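You operate a simulated robot arm through the tools that you are given. There is no shell and no other tool. Be economical: measure what you need, move in short steps, check, and stop when the job is done.

The job below is to be done with a simulated two-armed robot. You get a single attempt, and the scene is never put back.

Task
Wipe up the spill on the end of the inspection table with the orange rag and put it back.

The check looks at the end state, three seconds after you hand in, the way a careful person would. Anything else that was tipped, shoved, dropped, spilled or broken makes it a failure.

Robot
Two 7-joint arms with two-finger parallel grippers on one trunk, on a base that drives. Base frame: it is fixed to the floor where the robot stands at the start and does not move with it; the origin is under the middle of the robot, x ahead of it, y to its left, z up. Readings come in cm, degrees, newtons and seconds.
The left shoulder is at the start at [6, 14.3, 92.6], the right one opposite. Payload 1.57 kg a hand.
Tool frame (each hand has its own): the origin (TCP) lies between the finger pads and is the grasp point; the fingertips stand 3 cm ahead of it; z points along the fingers, y is the line along which they close. The gripper opens to 11 cm. The fingers are 2.4 cm wide and 1.2 cm thick; the gripper's body (4.8 by 11.2 cm) begins 7.8 cm behind the TCP.
Orientation is told as [roll, pitch, yaw] about the base's x, y, z axes, in that order, counted from this pose: with the fingers straight down and closing along the base's y, the tool's x points along the base's -x, its y along +y and its z along -z.

Tools
- The arms move only by the tool arm_command. It takes "left_series", "right_series" or both (then of equal length, played together; a hand with none holds still); each is a list of rows, each a list of 6 numbers: the shift along the base's x, y, z in m, then the turn, a rotation vector about the base's x, y, z in degrees. In form: [[dx, dy, dz, rx, ry, rz], ...]. A call has 1 to 20 rows; each row is the pose to reach, as a shift and turn from the pose commanded when the call began. "left_claw" and "right_claw" are, for a hand that has rows, the closure, from 0 (fully open) to 1 (shut), set as the call begins (left out, the last holds). A row lasts 0.2 s, in which the tool goes at most 5 cm and 8.6 degrees; a call with a longer step from one row to the next is refused whole, and so is a gripper value outside its range. A pose out of reach is approached as far as the arm can. The call stops where the force on the tool passes 40 N (or 10 N more than at its start, if that is more) or the arm is blocked; 0.2 s more then pass. The fingers move at their own pace (about 4.5 cm/s each) and stop on an object; they squeeze with about 34 N. The grip force told is the motor's: it shows also when the fingers shut on nothing. Time passes only in rows, and 0.2 s behind the last, so rows that repeat a pose let the fingers close. The reply holds the time, the measured pose of the TCP, the force on the tool along the base axes, the opening and the grip force, in the units named above and with some noise.
- Cameras (640 x 400 px; columns grow to the right, rows downward): "scene" is now at [4.95, 0.81, 153.75]; the picture's right is [0.10, -0.99, 0.00], its down [-0.74, -0.08, -0.67] and it looks along [0.67, 0.07, -0.74] (base axes); focal length 296 px, centre (320, 200). "left" rides on the left gripper at [7, -1.6, -14.1] in its tool frame; the picture's right is [0.23, 0.97, 0.00], its down [-0.85, 0.20, -0.48] and it looks along [-0.47, 0.11, 0.88] (tool axes); focal length 222 px, centre (320, 200). "right" rides on the right gripper at [7, 1.6, -14.1] in its tool frame; the picture's right is [-0.23, 0.97, 0.00], its down [-0.85, -0.20, -0.48] and it looks along [-0.47, -0.11, 0.88] (tool axes); focal length 222 px, centre (320, 200). There is no depth. A picture from a camera that has moved, and an enlarged one, comes with that camera's place and axes in the base frame and with its lens.
- get_image(camera): a new picture of that camera. The clock stands still meanwhile.
- move_column(by): slides the trunk up (or, below 0, down) by that many cm; the arms and the scene camera ride with it, the base frame stays. It gives what a move gives, with no picture.
- base_move(legs): drives the robot by 1 to 6 legs, each [ahead, left, turn to the left] in cm, cm and degrees, along the robot's own axes; the way and the turn of a leg run together, so that a leg with both is an arc; at most 150 cm and 180 degrees a leg. The arms and the cameras ride along, it lands a little off, and it stops where it bumps. It gives what a move gives.
- head_to(pan, tilt): turns the head with the scene camera to pan (to the left, within 86 degrees either way) and tilt (down, from -29 to 69), counted from straight ahead of the robot. It gives what a move gives.
- inspect(camera, box): a new picture of the part [left, top, right, bottom] of that camera's present view, enlarged. The clock stands still meanwhile.
- close_job(): hands the job in; it is judged then, once.

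Go step by step. Nothing tells you exact positions but the pictures and the camera data: compare them with the known pose of the tool, close in by small moves and look again before you grip or let go. The budget is 120 turns and 92 pictures, counting those below and the enlarged ones. Unless the task says otherwise, let go and move clear before handing in, and close with one line.

The tools are called after "Request:" as a command line: name --argument value ..., lists and objects as JSON in quotes. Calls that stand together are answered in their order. arm_command: Moves the arms, as the interface text tells. Its arguments: {"type":"object","properties":{"left_series":{"type":"array","items":{"type":"array","items":{"type":"number"}}},"left_claw":{"type":"number"},"right_series":{"type":"array","items":{"type":"array","items":{"type":"number"}}},"right_claw":{"type":"number"}},"required":[]} The other tools are called the same way: move_column (by) slides the trunk up or down; base_move (legs) drives the base; head_to (pan, tilt) turns the head that bears the scene camera; get_image (camera) takes a picture; inspect (camera, box) takes an enlarged picture of a part of a camera's view; close_job () hands the job in.

At the start:

```text
t: 0.0
left_ee_pos: [49.9, 34.09, 107.72]
left_ee_rot: [0.1, 0.0, 0.0]
left_contact_force: [0.6, -0.5, 0.4]
left_opening: 11.0
left_grasp_force: 0.0
right_ee_pos: [39.03, -3.06, 108.72]
right_ee_rot: [0.0, 0.0, 0.0]
right_contact_force: [0.4, 0.6, -1.0]
right_opening: 10.99
right_grasp_force: 0.0
trunk travel left (down, up): [-52.5, 6.5]
robot x, y, heading: [-0.12, -0.29, 0.2]
head pan, tilt: [5.9, 47.8]
```

scene: 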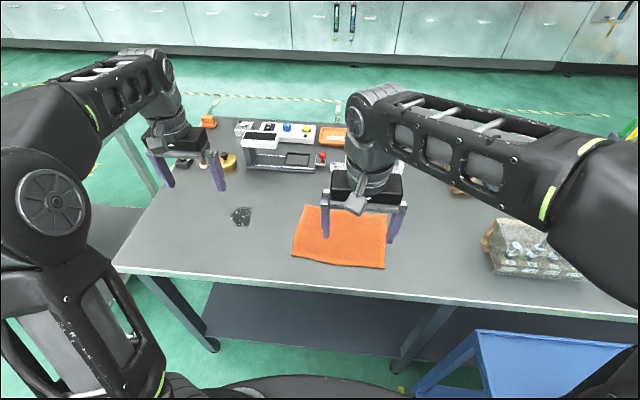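
right: 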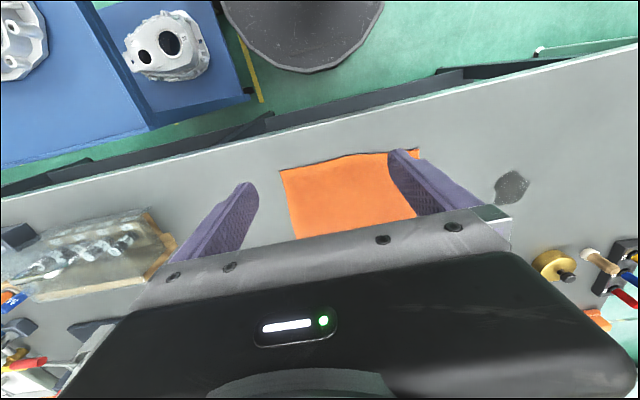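
left: 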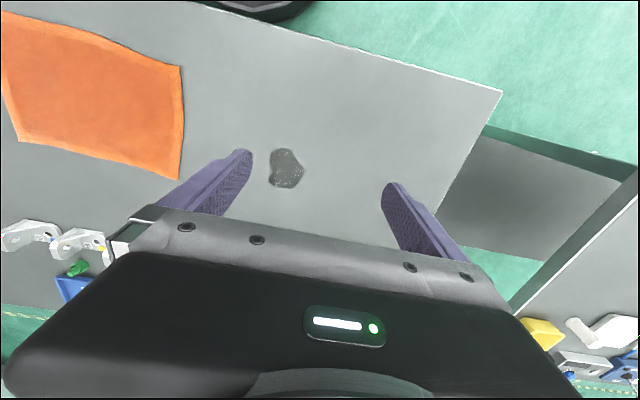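

I see a dark patch near (62, 32) on the left end of the table, and the orange rag lying flat around (58, 0). I'll look closer at both before moving.

Request:
inspect --camera "scene" --box '[140, 110, 420, 285]'

Request:
inspect --camera "left" --box '[0, 0, 400, 250]'

Request:
inspect --camera "right" --box '[240, 120, 560, 320]'

```text
2.29 times, centred on (280, 198) of scene
camera zoom: at [4.95, 0.81, 153.75], right [0.1, -0.99, 0.0], down [-0.74, -0.08, -0.67], along [0.67, 0.07, -0.74], focal length 677 px, centre (411, 206)
```

zoom: 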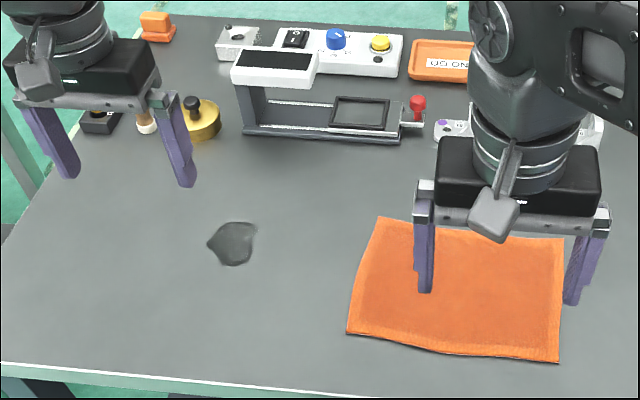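

```text
1.60 times, centred on (200, 125) of left
camera zoom: at [42.97, 32.49, 121.63], right [-0.23, 0.97, 0.0], down [0.85, 0.2, 0.48], along [0.47, 0.11, -0.88], focal length 355 px, centre (512, 320)
```

zoom: 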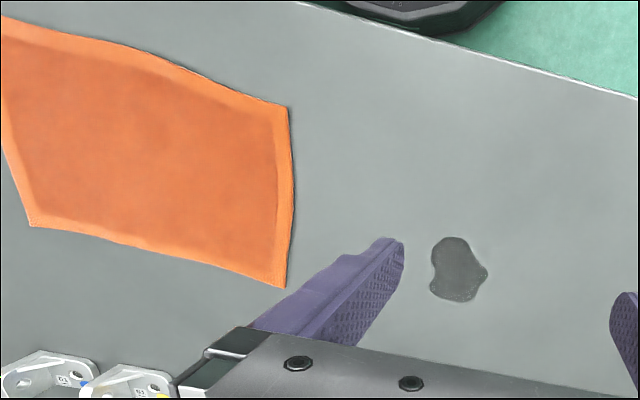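

```text
2.00 times, centred on (400, 220) of right
camera zoom: at [31.93, -1.37, 122.93], right [0.23, 0.97, 0.0], down [0.85, -0.2, 0.48], along [0.47, -0.11, -0.88], focal length 444 px, centre (160, 160)
```

zoom: 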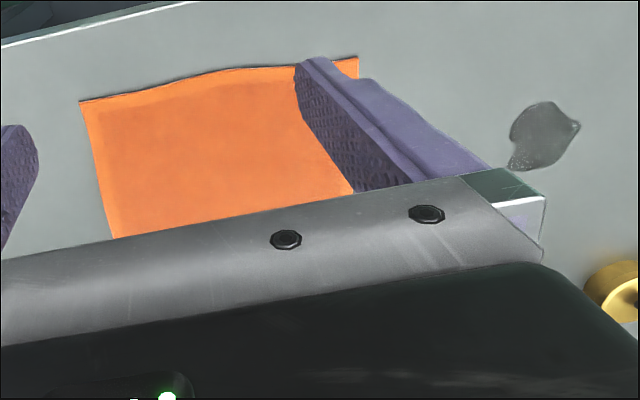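

The rag is a thin hemmed cloth, and the spill is a small puddle about 6 cm across. The views disagree by about 2 cm, so I'll rely on close views. I'll move the right arm out of the way and bring the left hand over the rag to look.

Request:
arm_command --right_series '[[0, -0.04, 0.02, 0, 0, 0], [0, -0.08, 0.04, 0, 0, 0], [0, -0.12, 0.06, 0, 0, 0], [0, -0.16, 0.07, 0, 0, 0], [0, -0.2, 0.08, 0, 0, 0], [0, -0.24, 0.08, 0, 0, 0]]'

Request:
arm_command --left_series '[[0, -0.04, 0, 0, 0, 0], [0, -0.08, 0, 0, 0, 0], [0, -0.12, 0, 0, 0, 0], [0, -0.16, 0, 0, 0, 0], [0, -0.2, 0, 0, 0, 0], [0, -0.24, 0, 0, 0, 0], [0, -0.24, -0.04, 0, 0, 0], [0, -0.24, -0.08, 0, 0, 0]]'

Request:
get_image --camera "left"

Request:
get_image --camera "scene"

```text
t: 1.4
left_ee_pos: [49.87, 34.05, 107.6]
left_ee_rot: [-0.1, 0.0, 0.0]
left_contact_force: [0.1, 1.0, 0.0]
left_opening: 11.02
left_grasp_force: 0.1
right_ee_pos: [41.58, -22.21, 110.32]
right_ee_rot: [0.0, 0.0, 0.1]
right_contact_force: [-0.1, 0.7, -0.4]
right_opening: 11.02
right_grasp_force: 0.0
right hand out of reach, approached as far as the arm can: row 2, 3, 4, 5, 6
trunk travel left (down, up): [-52.5, 6.5]
robot x, y, heading: [0.38, -0.11, 0.1]
head pan, tilt: [5.9, 47.8]
```

```text
t: 3.2
left_ee_pos: [50.14, 9.94, 99.75]
left_ee_rot: [0.0, -0.1, 0.0]
left_contact_force: [0.3, 0.1, 0.2]
left_opening: 10.98
left_grasp_force: 0.1
right_ee_pos: [41.7, -22.22, 110.23]
right_ee_rot: [0.1, 0.0, 0.0]
right_contact_force: [-0.6, 0.5, -0.2]
right_opening: 11.01
right_grasp_force: 0.1
trunk travel left (down, up): [-52.5, 6.5]
robot x, y, heading: [0.18, -0.3, -0.1]
head pan, tilt: [5.9, 47.8]
```

```text
85 pictures are left
camera left: at [43.13, 8.41, 113.68], right [-0.23, 0.97, 0.0], down [0.85, 0.2, 0.48], along [0.47, 0.11, -0.88], focal length 222 px, centre (320, 200)
```

left: 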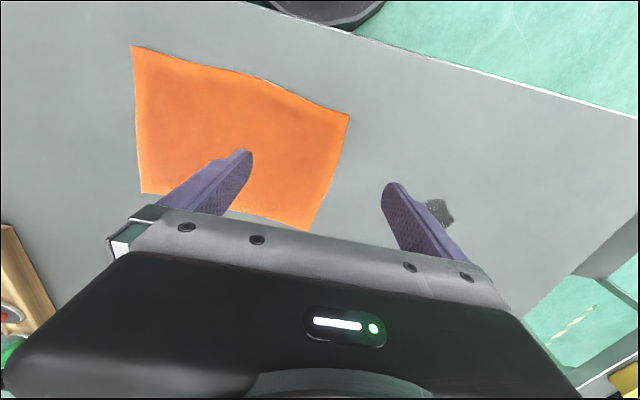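

```text
84 pictures are left
camera scene: at [4.99, 0.77, 153.75], right [0.1, -0.99, 0.0], down [-0.74, -0.08, -0.67], along [0.67, 0.07, -0.74], focal length 296 px, centre (320, 200)
```

scene: 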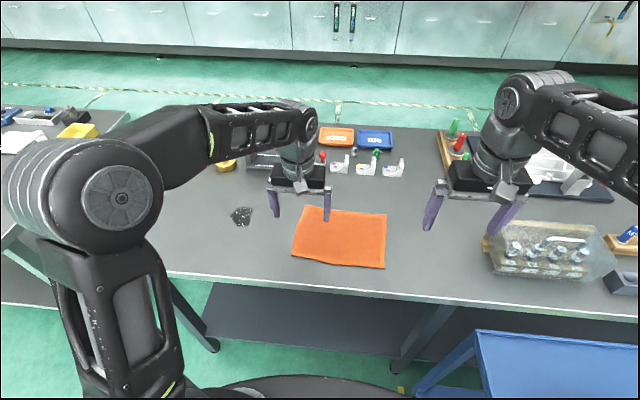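

The rag spans about x 47–67.5 and y −14 to 12.5, so its centre is near (57.5, −1). I'll bring the left hand over the centre, partly closed, and look before pinching.

Request:
arm_command --left_series '[[0.02, -0.03, 0, 0, 0, 0], [0.04, -0.06, 0, 0, 0, 0], [0.06, -0.09, 0, 0, 0, 0], [0.074, -0.11, 0, 0, 0, 0], [0.074, -0.11, -0.04, 0, 0, 0], [0.074, -0.11, -0.08, 0, 0, 0], [0.074, -0.11, -0.12, 0, 0, 0], [0.074, -0.11, -0.14, 0, 0, 0]]' --left_claw 0.5

Request:
get_image --camera "left"

Request:
inspect --camera "scene" --box '[220, 140, 460, 290]'

```text
t: 4.9
left_ee_pos: [57.49, -1.26, 88.14]
left_ee_rot: [-0.3, -0.6, 0.1]
left_contact_force: [-4.2, 2.4, 19.4]
left_opening: 5.52
left_grasp_force: 0.0
right_ee_pos: [41.56, -22.12, 110.38]
right_ee_rot: [0.0, 0.0, 0.0]
right_contact_force: [0.6, 0.0, 0.0]
right_opening: 10.98
right_grasp_force: 0.0
trunk travel left (down, up): [-52.5, 6.5]
robot x, y, heading: [0.29, 0.16, -0.1]
head pan, tilt: [5.9, 47.8]
stopped in row 8 (left hand): the force on the tool passed its limit (the readings are from after the stop); the commanded pose is now the measured one
```

```text
83 pictures are left
camera left: at [50.47, -2.67, 102.2], right [-0.23, 0.97, -0.01], down [0.85, 0.2, 0.49], along [0.48, 0.1, -0.87], focal length 222 px, centre (320, 200)
```

left: 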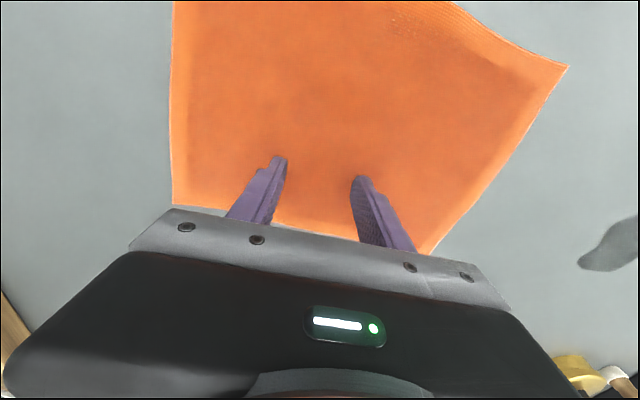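

```text
2.67 times, centred on (340, 215) of scene
camera zoom: at [4.9, 0.81, 153.77], right [0.1, -0.99, 0.0], down [-0.74, -0.08, -0.67], along [0.67, 0.07, -0.74], focal length 790 px, centre (267, 160)
```

zoom: 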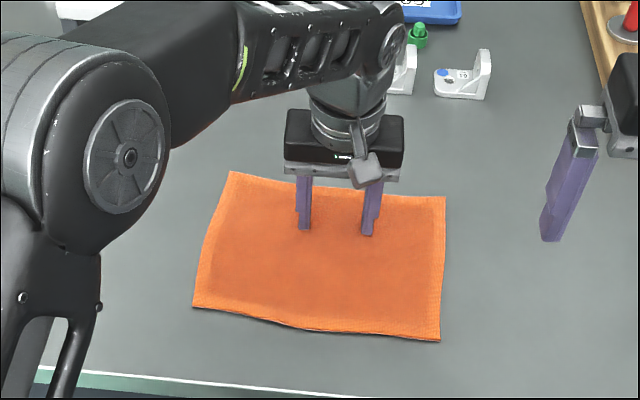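

Contact at TCP z = 88.1 means the surface is really near z = 85. With that height all three cameras agree: spill at (58, 30), rag centre at (55, −0.5). I'll recentre, lower to a light touch and pinch.

Request:
arm_command --left_series '[[0, 0, 0.015, 0, 0, 0], [-0.025, 0.008, 0.015, 0, 0, 0], [-0.025, 0.008, 0.01, 0, 0, 0], [-0.025, 0.008, 0.005, 0, 0, 0], [-0.025, 0.008, 0.001, 0, 0, 0], [-0.025, 0.008, 0.001, 0, 0, 0]]'

Request:
arm_command --left_series '[[0, 0, -0.001, 0, 0, 0], [0, 0, -0.001, 0, 0, 0], [0, 0, -0.001, 0, 0, 0], [0, 0, -0.001, 0, 0, 0], [0, 0, -0.001, 0, 0, 0], [0, 0, -0.001, 0, 0, 0]]' --left_claw 1

Request:
get_image --camera "left"

Request:
inspect --camera "scene" --box '[220, 140, 460, 290]'

```text
t: 6.3
left_ee_pos: [54.99, -0.5, 88.25]
left_ee_rot: [-0.3, -0.9, 0.1]
left_contact_force: [2.8, 1.5, 17.1]
left_opening: 5.5
left_grasp_force: 0.0
right_ee_pos: [41.53, -22.06, 110.34]
right_ee_rot: [0.1, -0.1, -0.1]
right_contact_force: [-0.5, -0.1, 0.2]
right_opening: 11.02
right_grasp_force: 0.0
trunk travel left (down, up): [-52.5, 6.5]
robot x, y, heading: [-0.31, 0.08, 0.3]
head pan, tilt: [5.9, 47.8]
```

```text
t: 7.7
left_ee_pos: [55.01, -0.42, 88.25]
left_ee_rot: [-0.3, -0.8, 0.0]
left_contact_force: [0.7, 1.8, 32.4]
left_opening: 0.72
left_grasp_force: 26.8
right_ee_pos: [41.38, -22.16, 110.36]
right_ee_rot: [-0.1, -0.1, 0.0]
right_contact_force: [-0.7, -0.2, -0.1]
right_opening: 11.0
right_grasp_force: 0.0
trunk travel left (down, up): [-52.5, 6.5]
robot x, y, heading: [0.16, -0.17, 0.0]
head pan, tilt: [5.9, 47.8]
```

```text
81 pictures are left
camera left: at [47.83, -1.88, 102.17], right [-0.23, 0.97, -0.01], down [0.85, 0.2, 0.49], along [0.48, 0.1, -0.87], focal length 222 px, centre (320, 200)
```

left: 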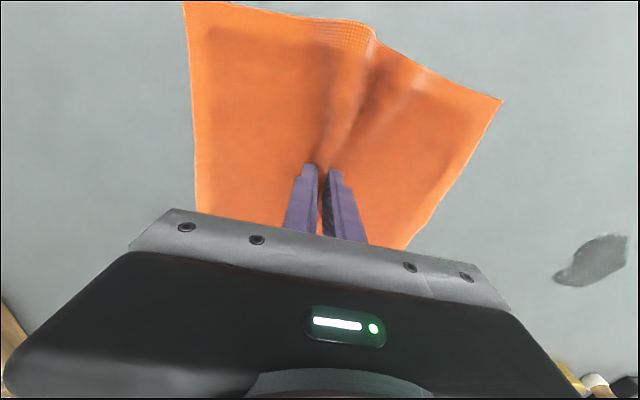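

```text
2.67 times, centred on (340, 215) of scene
camera zoom: at [4.67, 0.81, 153.77], right [0.1, -0.99, 0.0], down [-0.74, -0.08, -0.67], along [0.67, 0.07, -0.74], focal length 790 px, centre (267, 160)
```

zoom: 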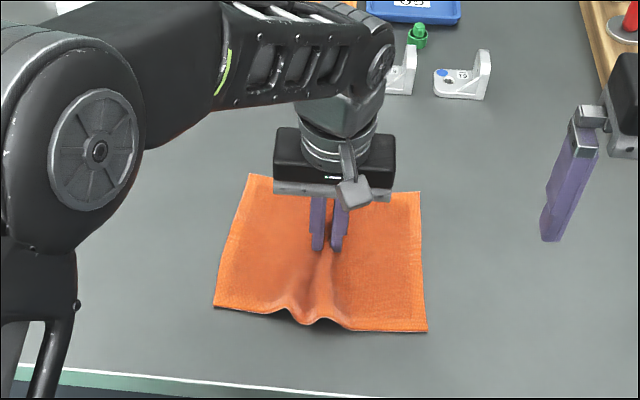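

The cloth is pinched in a fold. I'll drag it along the table to the spill, with just a little lift to ease the load.

Request:
arm_command --left_series '[[0, 0, 0.004, 0, 0, 0], [0.003, 0.03, 0.004, 0, 0, 0], [0.006, 0.06, 0.004, 0, 0, 0], [0.009, 0.09, 0.004, 0, 0, 0], [0.012, 0.12, 0.004, 0, 0, 0], [0.015, 0.15, 0.004, 0, 0, 0], [0.018, 0.18, 0.004, 0, 0, 0], [0.021, 0.21, 0.004, 0, 0, 0], [0.024, 0.24, 0.004, 0, 0, 0], [0.027, 0.27, 0.004, 0, 0, 0], [0.03, 0.3, 0.004, 0, 0, 0]]'

Request:
get_image --camera "left"

Request:
get_image --camera "scene"

```text
t: 10.1
left_ee_pos: [58.02, 29.89, 88.37]
left_ee_rot: [-0.1, -0.4, -0.1]
left_contact_force: [-0.7, -1.8, 7.7]
left_opening: 0.57
left_grasp_force: 25.7
right_ee_pos: [41.73, -22.06, 110.28]
right_ee_rot: [0.1, 0.0, 0.1]
right_contact_force: [1.0, 0.3, 0.3]
right_opening: 10.99
right_grasp_force: 0.0
trunk travel left (down, up): [-52.5, 6.5]
robot x, y, heading: [0.24, -0.45, 0.1]
head pan, tilt: [5.9, 47.8]
```

```text
79 pictures are left
camera left: at [51.0, 28.38, 102.34], right [-0.23, 0.97, 0.0], down [0.85, 0.2, 0.48], along [0.47, 0.11, -0.88], focal length 222 px, centre (320, 200)
```

left: 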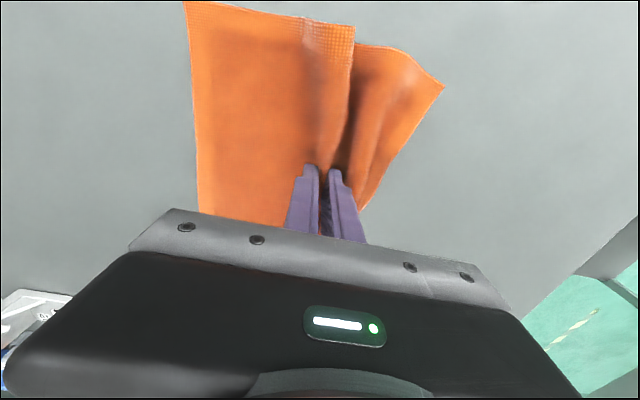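

```text
78 pictures are left
camera scene: at [4.87, 0.78, 153.73], right [0.1, -0.99, 0.0], down [-0.74, -0.08, -0.67], along [0.67, 0.07, -0.74], focal length 296 px, centre (320, 200)
```

scene: 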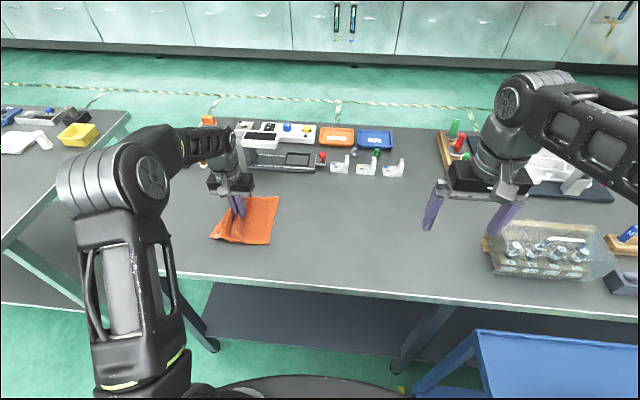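

The rag is over the spill. I'll now scrub with light pressure, covering ±5 cm in both directions.

Request:
arm_command --left_series '[[0, 0, -0.002, 0, 0, 0], [0, 0.025, -0.002, 0, 0, 0], [0, 0.05, -0.002, 0, 0, 0], [0.02, 0.03, -0.002, 0, 0, 0], [0.03, 0, -0.002, 0, 0, 0], [0.03, -0.03, -0.002, 0, 0, 0], [0.03, -0.05, -0.002, 0, 0, 0], [0.01, -0.05, -0.002, 0, 0, 0], [0, -0.03, -0.002, 0, 0, 0], [0, 0, -0.002, 0, 0, 0], [0, 0.03, -0.002, 0, 0, 0], [-0.015, 0.05, -0.002, 0, 0, 0], [-0.03, 0.04, -0.002, 0, 0, 0], [-0.03, 0.01, -0.002, 0, 0, 0], [-0.03, -0.02, -0.002, 0, 0, 0], [-0.03, -0.05, -0.002, 0, 0, 0], [-0.01, -0.03, -0.002, 0, 0, 0], [0, 0, -0.002, 0, 0, 0]]'

Request:
arm_command --left_series '[[-0.03, 0, 0, 0, 0, 0], [-0.05, 0.0, 0, 0, 0, 0], [-0.03, 0.02, 0, 0, 0, 0], [0, 0.02, 0, 0, 0, 0], [0.03, 0.02, 0, 0, 0, 0], [0.05, 0.01, 0, 0, 0, 0], [0.03, -0.01, 0, 0, 0, 0], [0, -0.02, 0, 0, 0, 0], [-0.03, -0.02, 0, 0, 0, 0], [0, 0, 0, 0, 0, 0], [0.0, -0.03, 0.002, 0, 0, 0], [0.0, -0.06, 0.002, 0, 0, 0], [0.0, -0.09, 0.002, 0, 0, 0], [0.0, -0.12, 0.002, 0, 0, 0], [0.0, -0.15, 0.002, 0, 0, 0], [0.0, -0.18, 0.002, 0, 0, 0]]'

Request:
get_image --camera "left"

Request:
get_image --camera "scene"

```text
t: 13.9
left_ee_pos: [58.17, 29.26, 88.28]
left_ee_rot: [-0.3, -0.7, 0.0]
left_contact_force: [-0.5, -6.6, 20.1]
left_opening: 0.5
left_grasp_force: 25.5
right_ee_pos: [41.42, -22.36, 110.32]
right_ee_rot: [0.2, -0.1, 0.0]
right_contact_force: [-0.2, -0.3, 0.0]
right_opening: 10.98
right_grasp_force: 0.0
trunk travel left (down, up): [-52.5, 6.5]
robot x, y, heading: [0.03, 0.14, -0.2]
head pan, tilt: [5.9, 47.8]
```

```text
t: 17.3
left_ee_pos: [57.88, 11.65, 88.37]
left_ee_rot: [-0.2, -0.3, 0.1]
left_contact_force: [-0.2, 0.6, 4.1]
left_opening: 0.5
left_grasp_force: 25.3
right_ee_pos: [41.73, -22.12, 110.29]
right_ee_rot: [0.1, 0.0, 0.0]
right_contact_force: [-0.1, 0.0, -0.1]
right_opening: 10.98
right_grasp_force: 0.1
trunk travel left (down, up): [-52.5, 6.5]
robot x, y, heading: [-0.02, 0.2, -0.1]
head pan, tilt: [5.9, 47.8]
```

```text
77 pictures are left
camera left: at [50.85, 10.14, 102.33], right [-0.23, 0.97, -0.01], down [0.85, 0.2, 0.48], along [0.47, 0.11, -0.88], focal length 222 px, centre (320, 200)
```

left: 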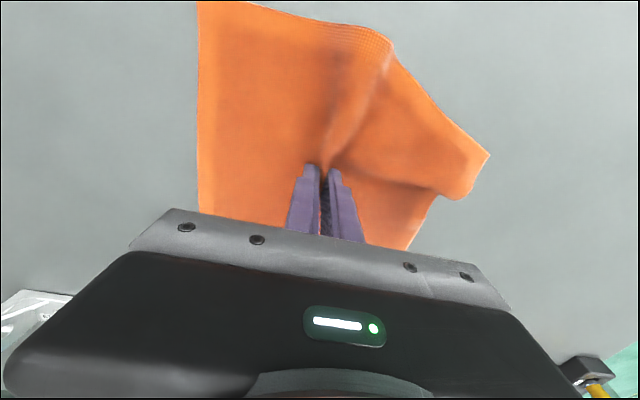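

```text
76 pictures are left
camera scene: at [4.93, 0.74, 153.73], right [0.1, -0.99, 0.0], down [-0.74, -0.08, -0.67], along [0.67, 0.07, -0.74], focal length 296 px, centre (320, 200)
```

scene: 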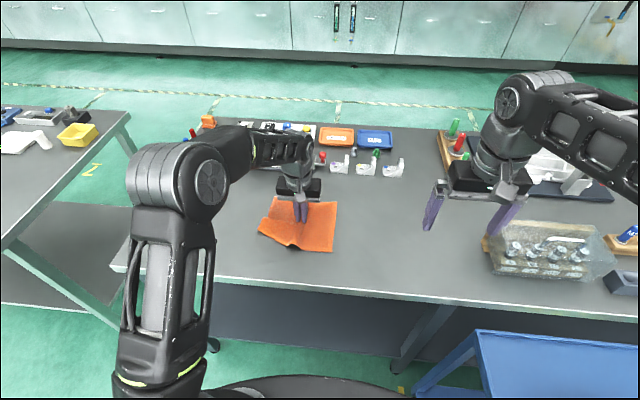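

The patch where the spill was now looks clean, which I'll confirm with a zoom. Then I'll drag the rag back to where it lay.

Request:
inspect --camera "scene" --box '[160, 140, 360, 265]'

Request:
arm_command --left_series '[[-0.006, -0.025, 0.001, 0, 0, 0], [-0.012, -0.05, 0.001, 0, 0, 0], [-0.018, -0.075, 0.001, 0, 0, 0], [-0.024, -0.1, 0.001, 0, 0, 0], [-0.029, -0.121, 0.001, 0, 0, 0], [-0.029, -0.121, 0.001, 0, 0, 0]]'

Request:
inspect --camera "scene" --box '[200, 140, 440, 290]'

Request:
get_image --camera "left"

```text
3.20 times, centred on (260, 202) of scene
camera zoom: at [4.93, 0.74, 153.73], right [0.1, -0.99, 0.0], down [-0.74, -0.08, -0.67], along [0.67, 0.07, -0.74], focal length 948 px, centre (512, 192)
```

zoom: 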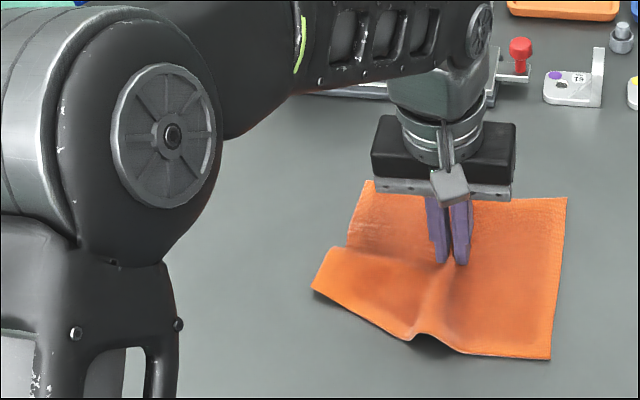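

```text
t: 18.7
left_ee_pos: [54.92, -0.46, 88.45]
left_ee_rot: [-0.3, -0.6, 0.1]
left_contact_force: [1.0, 1.7, 3.7]
left_opening: 0.53
left_grasp_force: 25.3
right_ee_pos: [41.66, -22.12, 110.24]
right_ee_rot: [0.1, 0.0, 0.0]
right_contact_force: [0.0, -0.5, -0.2]
right_opening: 10.99
right_grasp_force: 0.0
trunk travel left (down, up): [-52.5, 6.5]
robot x, y, heading: [-0.12, 0.16, -0.3]
head pan, tilt: [5.9, 47.8]
```

```text
2.67 times, centred on (320, 215) of scene
camera zoom: at [4.94, 0.82, 153.75], right [0.1, -0.99, 0.0], down [-0.74, -0.08, -0.67], along [0.67, 0.07, -0.74], focal length 790 px, centre (320, 160)
```

zoom: 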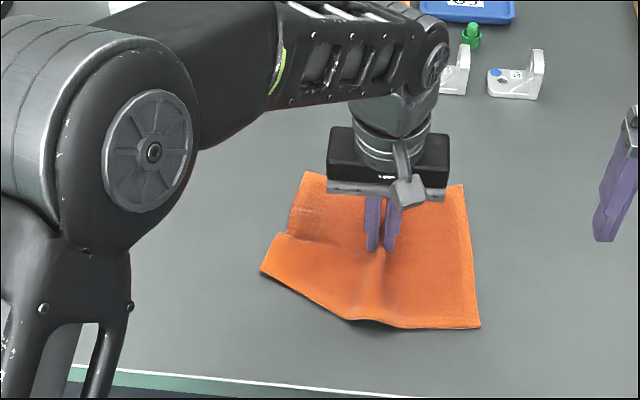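

```text
73 pictures are left
camera left: at [47.86, -1.91, 102.32], right [-0.23, 0.97, -0.01], down [0.85, 0.2, 0.49], along [0.47, 0.1, -0.87], focal length 222 px, centre (320, 200)
```

left: 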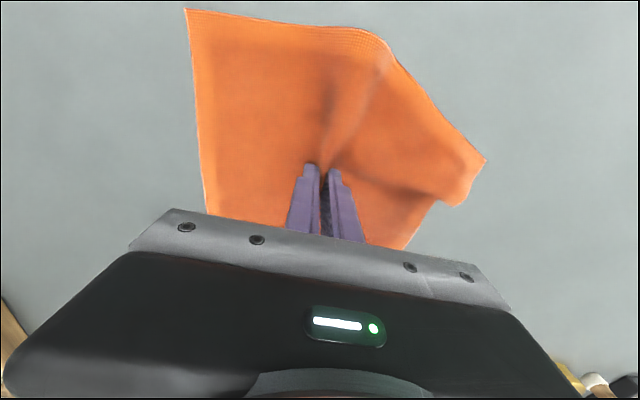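

The spill is gone in the left view. I'll open the fingers slowly in place so the cloth spreads, then lift and look.

Request:
arm_command --left_series '[[0, 0, 0, 0, 0, 0], [0, 0, 0, 0, 0, 0], [0, 0, 0, 0, 0, 0], [0, 0, 0, 0, 0, 0], [0, 0, 0.01, 0, 0, 0], [0, 0, 0.03, 0, 0, 0], [0, 0, 0.07, 0, 0, 0], [0, 0, 0.11, 0, 0, 0], [0, 0, 0.15, 0, 0, 0]]' --left_claw 0.5

Request:
get_image --camera "left"

Request:
inspect --camera "scene" --box '[200, 140, 440, 290]'

```text
t: 20.7
left_ee_pos: [55.15, -0.41, 103.42]
left_ee_rot: [-0.3, -0.6, 0.0]
left_contact_force: [0.3, 0.3, 0.1]
left_opening: 5.53
left_grasp_force: 0.1
right_ee_pos: [41.58, -22.18, 110.24]
right_ee_rot: [0.1, 0.0, -0.1]
right_contact_force: [-0.4, -0.1, -0.5]
right_opening: 10.94
right_grasp_force: 0.2
trunk travel left (down, up): [-52.5, 6.5]
robot x, y, heading: [-0.37, 0.31, -0.0]
head pan, tilt: [5.9, 47.8]
```

```text
72 pictures are left
camera left: at [48.15, -1.98, 117.31], right [-0.23, 0.97, -0.01], down [0.85, 0.2, 0.49], along [0.47, 0.1, -0.87], focal length 222 px, centre (320, 200)
```

left: 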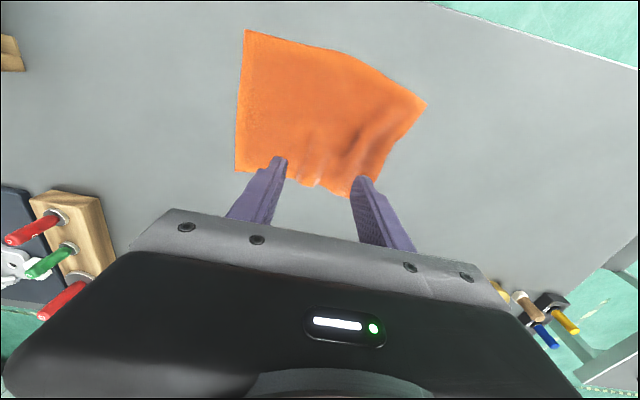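

```text
2.67 times, centred on (320, 215) of scene
camera zoom: at [4.93, 0.79, 153.74], right [0.1, -0.99, 0.0], down [-0.74, -0.08, -0.67], along [0.67, 0.07, -0.74], focal length 790 px, centre (320, 160)
```

zoom: 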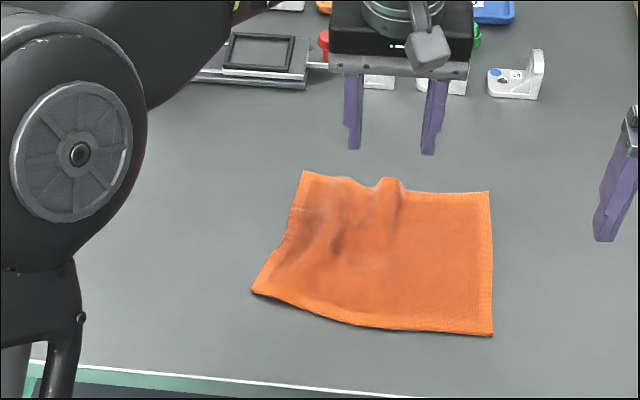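

The rag is back within about a centimetre or two of its original outline, with a few soft wrinkles. I'll move the left hand back to its starting place and check the spill area and its surroundings.

Request:
arm_command --left_series '[[0, 0, 0.04, 0, 0, 0], [-0.01, 0.04, 0.04, 0, 0, 0], [-0.02, 0.08, 0.04, 0, 0, 0], [-0.03, 0.12, 0.04, 0, 0, 0], [-0.04, 0.16, 0.04, 0, 0, 0], [-0.05, 0.2, 0.04, 0, 0, 0], [-0.05, 0.24, 0.04, 0, 0, 0], [-0.05, 0.28, 0.04, 0, 0, 0], [-0.05, 0.32, 0.04, 0, 0, 0], [-0.05, 0.345, 0.04, 0, 0, 0]]' --left_claw 0

Request:
inspect --camera "scene" --box '[140, 110, 420, 285]'

Request:
get_image --camera "left"

```text
t: 22.9
left_ee_pos: [50.11, 34.16, 107.33]
left_ee_rot: [-0.3, -0.5, -0.1]
left_contact_force: [-0.1, 0.6, 0.7]
left_opening: 10.99
left_grasp_force: 0.0
left hand out of reach, approached as far as the arm can: row 1
right_ee_pos: [41.77, -22.04, 110.34]
right_ee_rot: [0.0, 0.0, 0.0]
right_contact_force: [-0.2, 0.5, -0.6]
right_opening: 11.03
right_grasp_force: 0.2
trunk travel left (down, up): [-52.5, 6.5]
robot x, y, heading: [-0.32, 0.24, 0.1]
head pan, tilt: [5.9, 47.8]
```

```text
2.29 times, centred on (280, 198) of scene
camera zoom: at [4.96, 0.83, 153.75], right [0.1, -0.99, 0.0], down [-0.74, -0.08, -0.67], along [0.67, 0.07, -0.74], focal length 677 px, centre (411, 206)
```

zoom: 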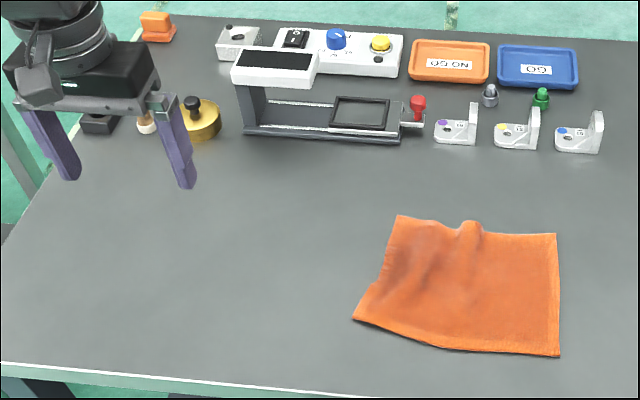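

```text
69 pictures are left
camera left: at [42.89, 32.68, 121.26], right [-0.23, 0.97, -0.01], down [0.85, 0.2, 0.49], along [0.47, 0.1, -0.87], focal length 222 px, centre (320, 200)
```

left: 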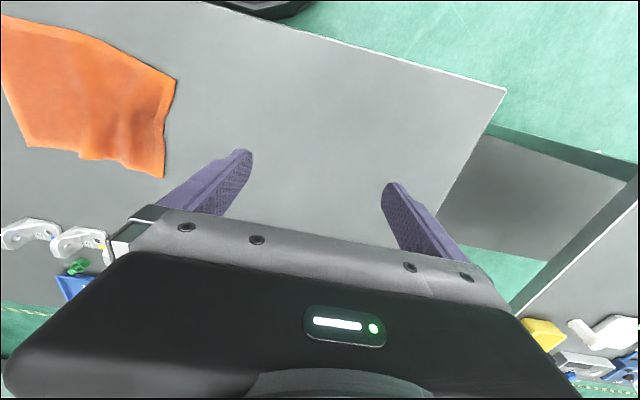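

The spill is gone, the rag lies back in its place, nothing else has moved, and both hands are clear, so I'm handing in.

Request:
close_job

```text
The job is handed in.
```

I wiped up the spill with the orange rag and laid the rag back within a couple of centimetres of where it was, with a few soft wrinkles; I saw nothing else disturbed.
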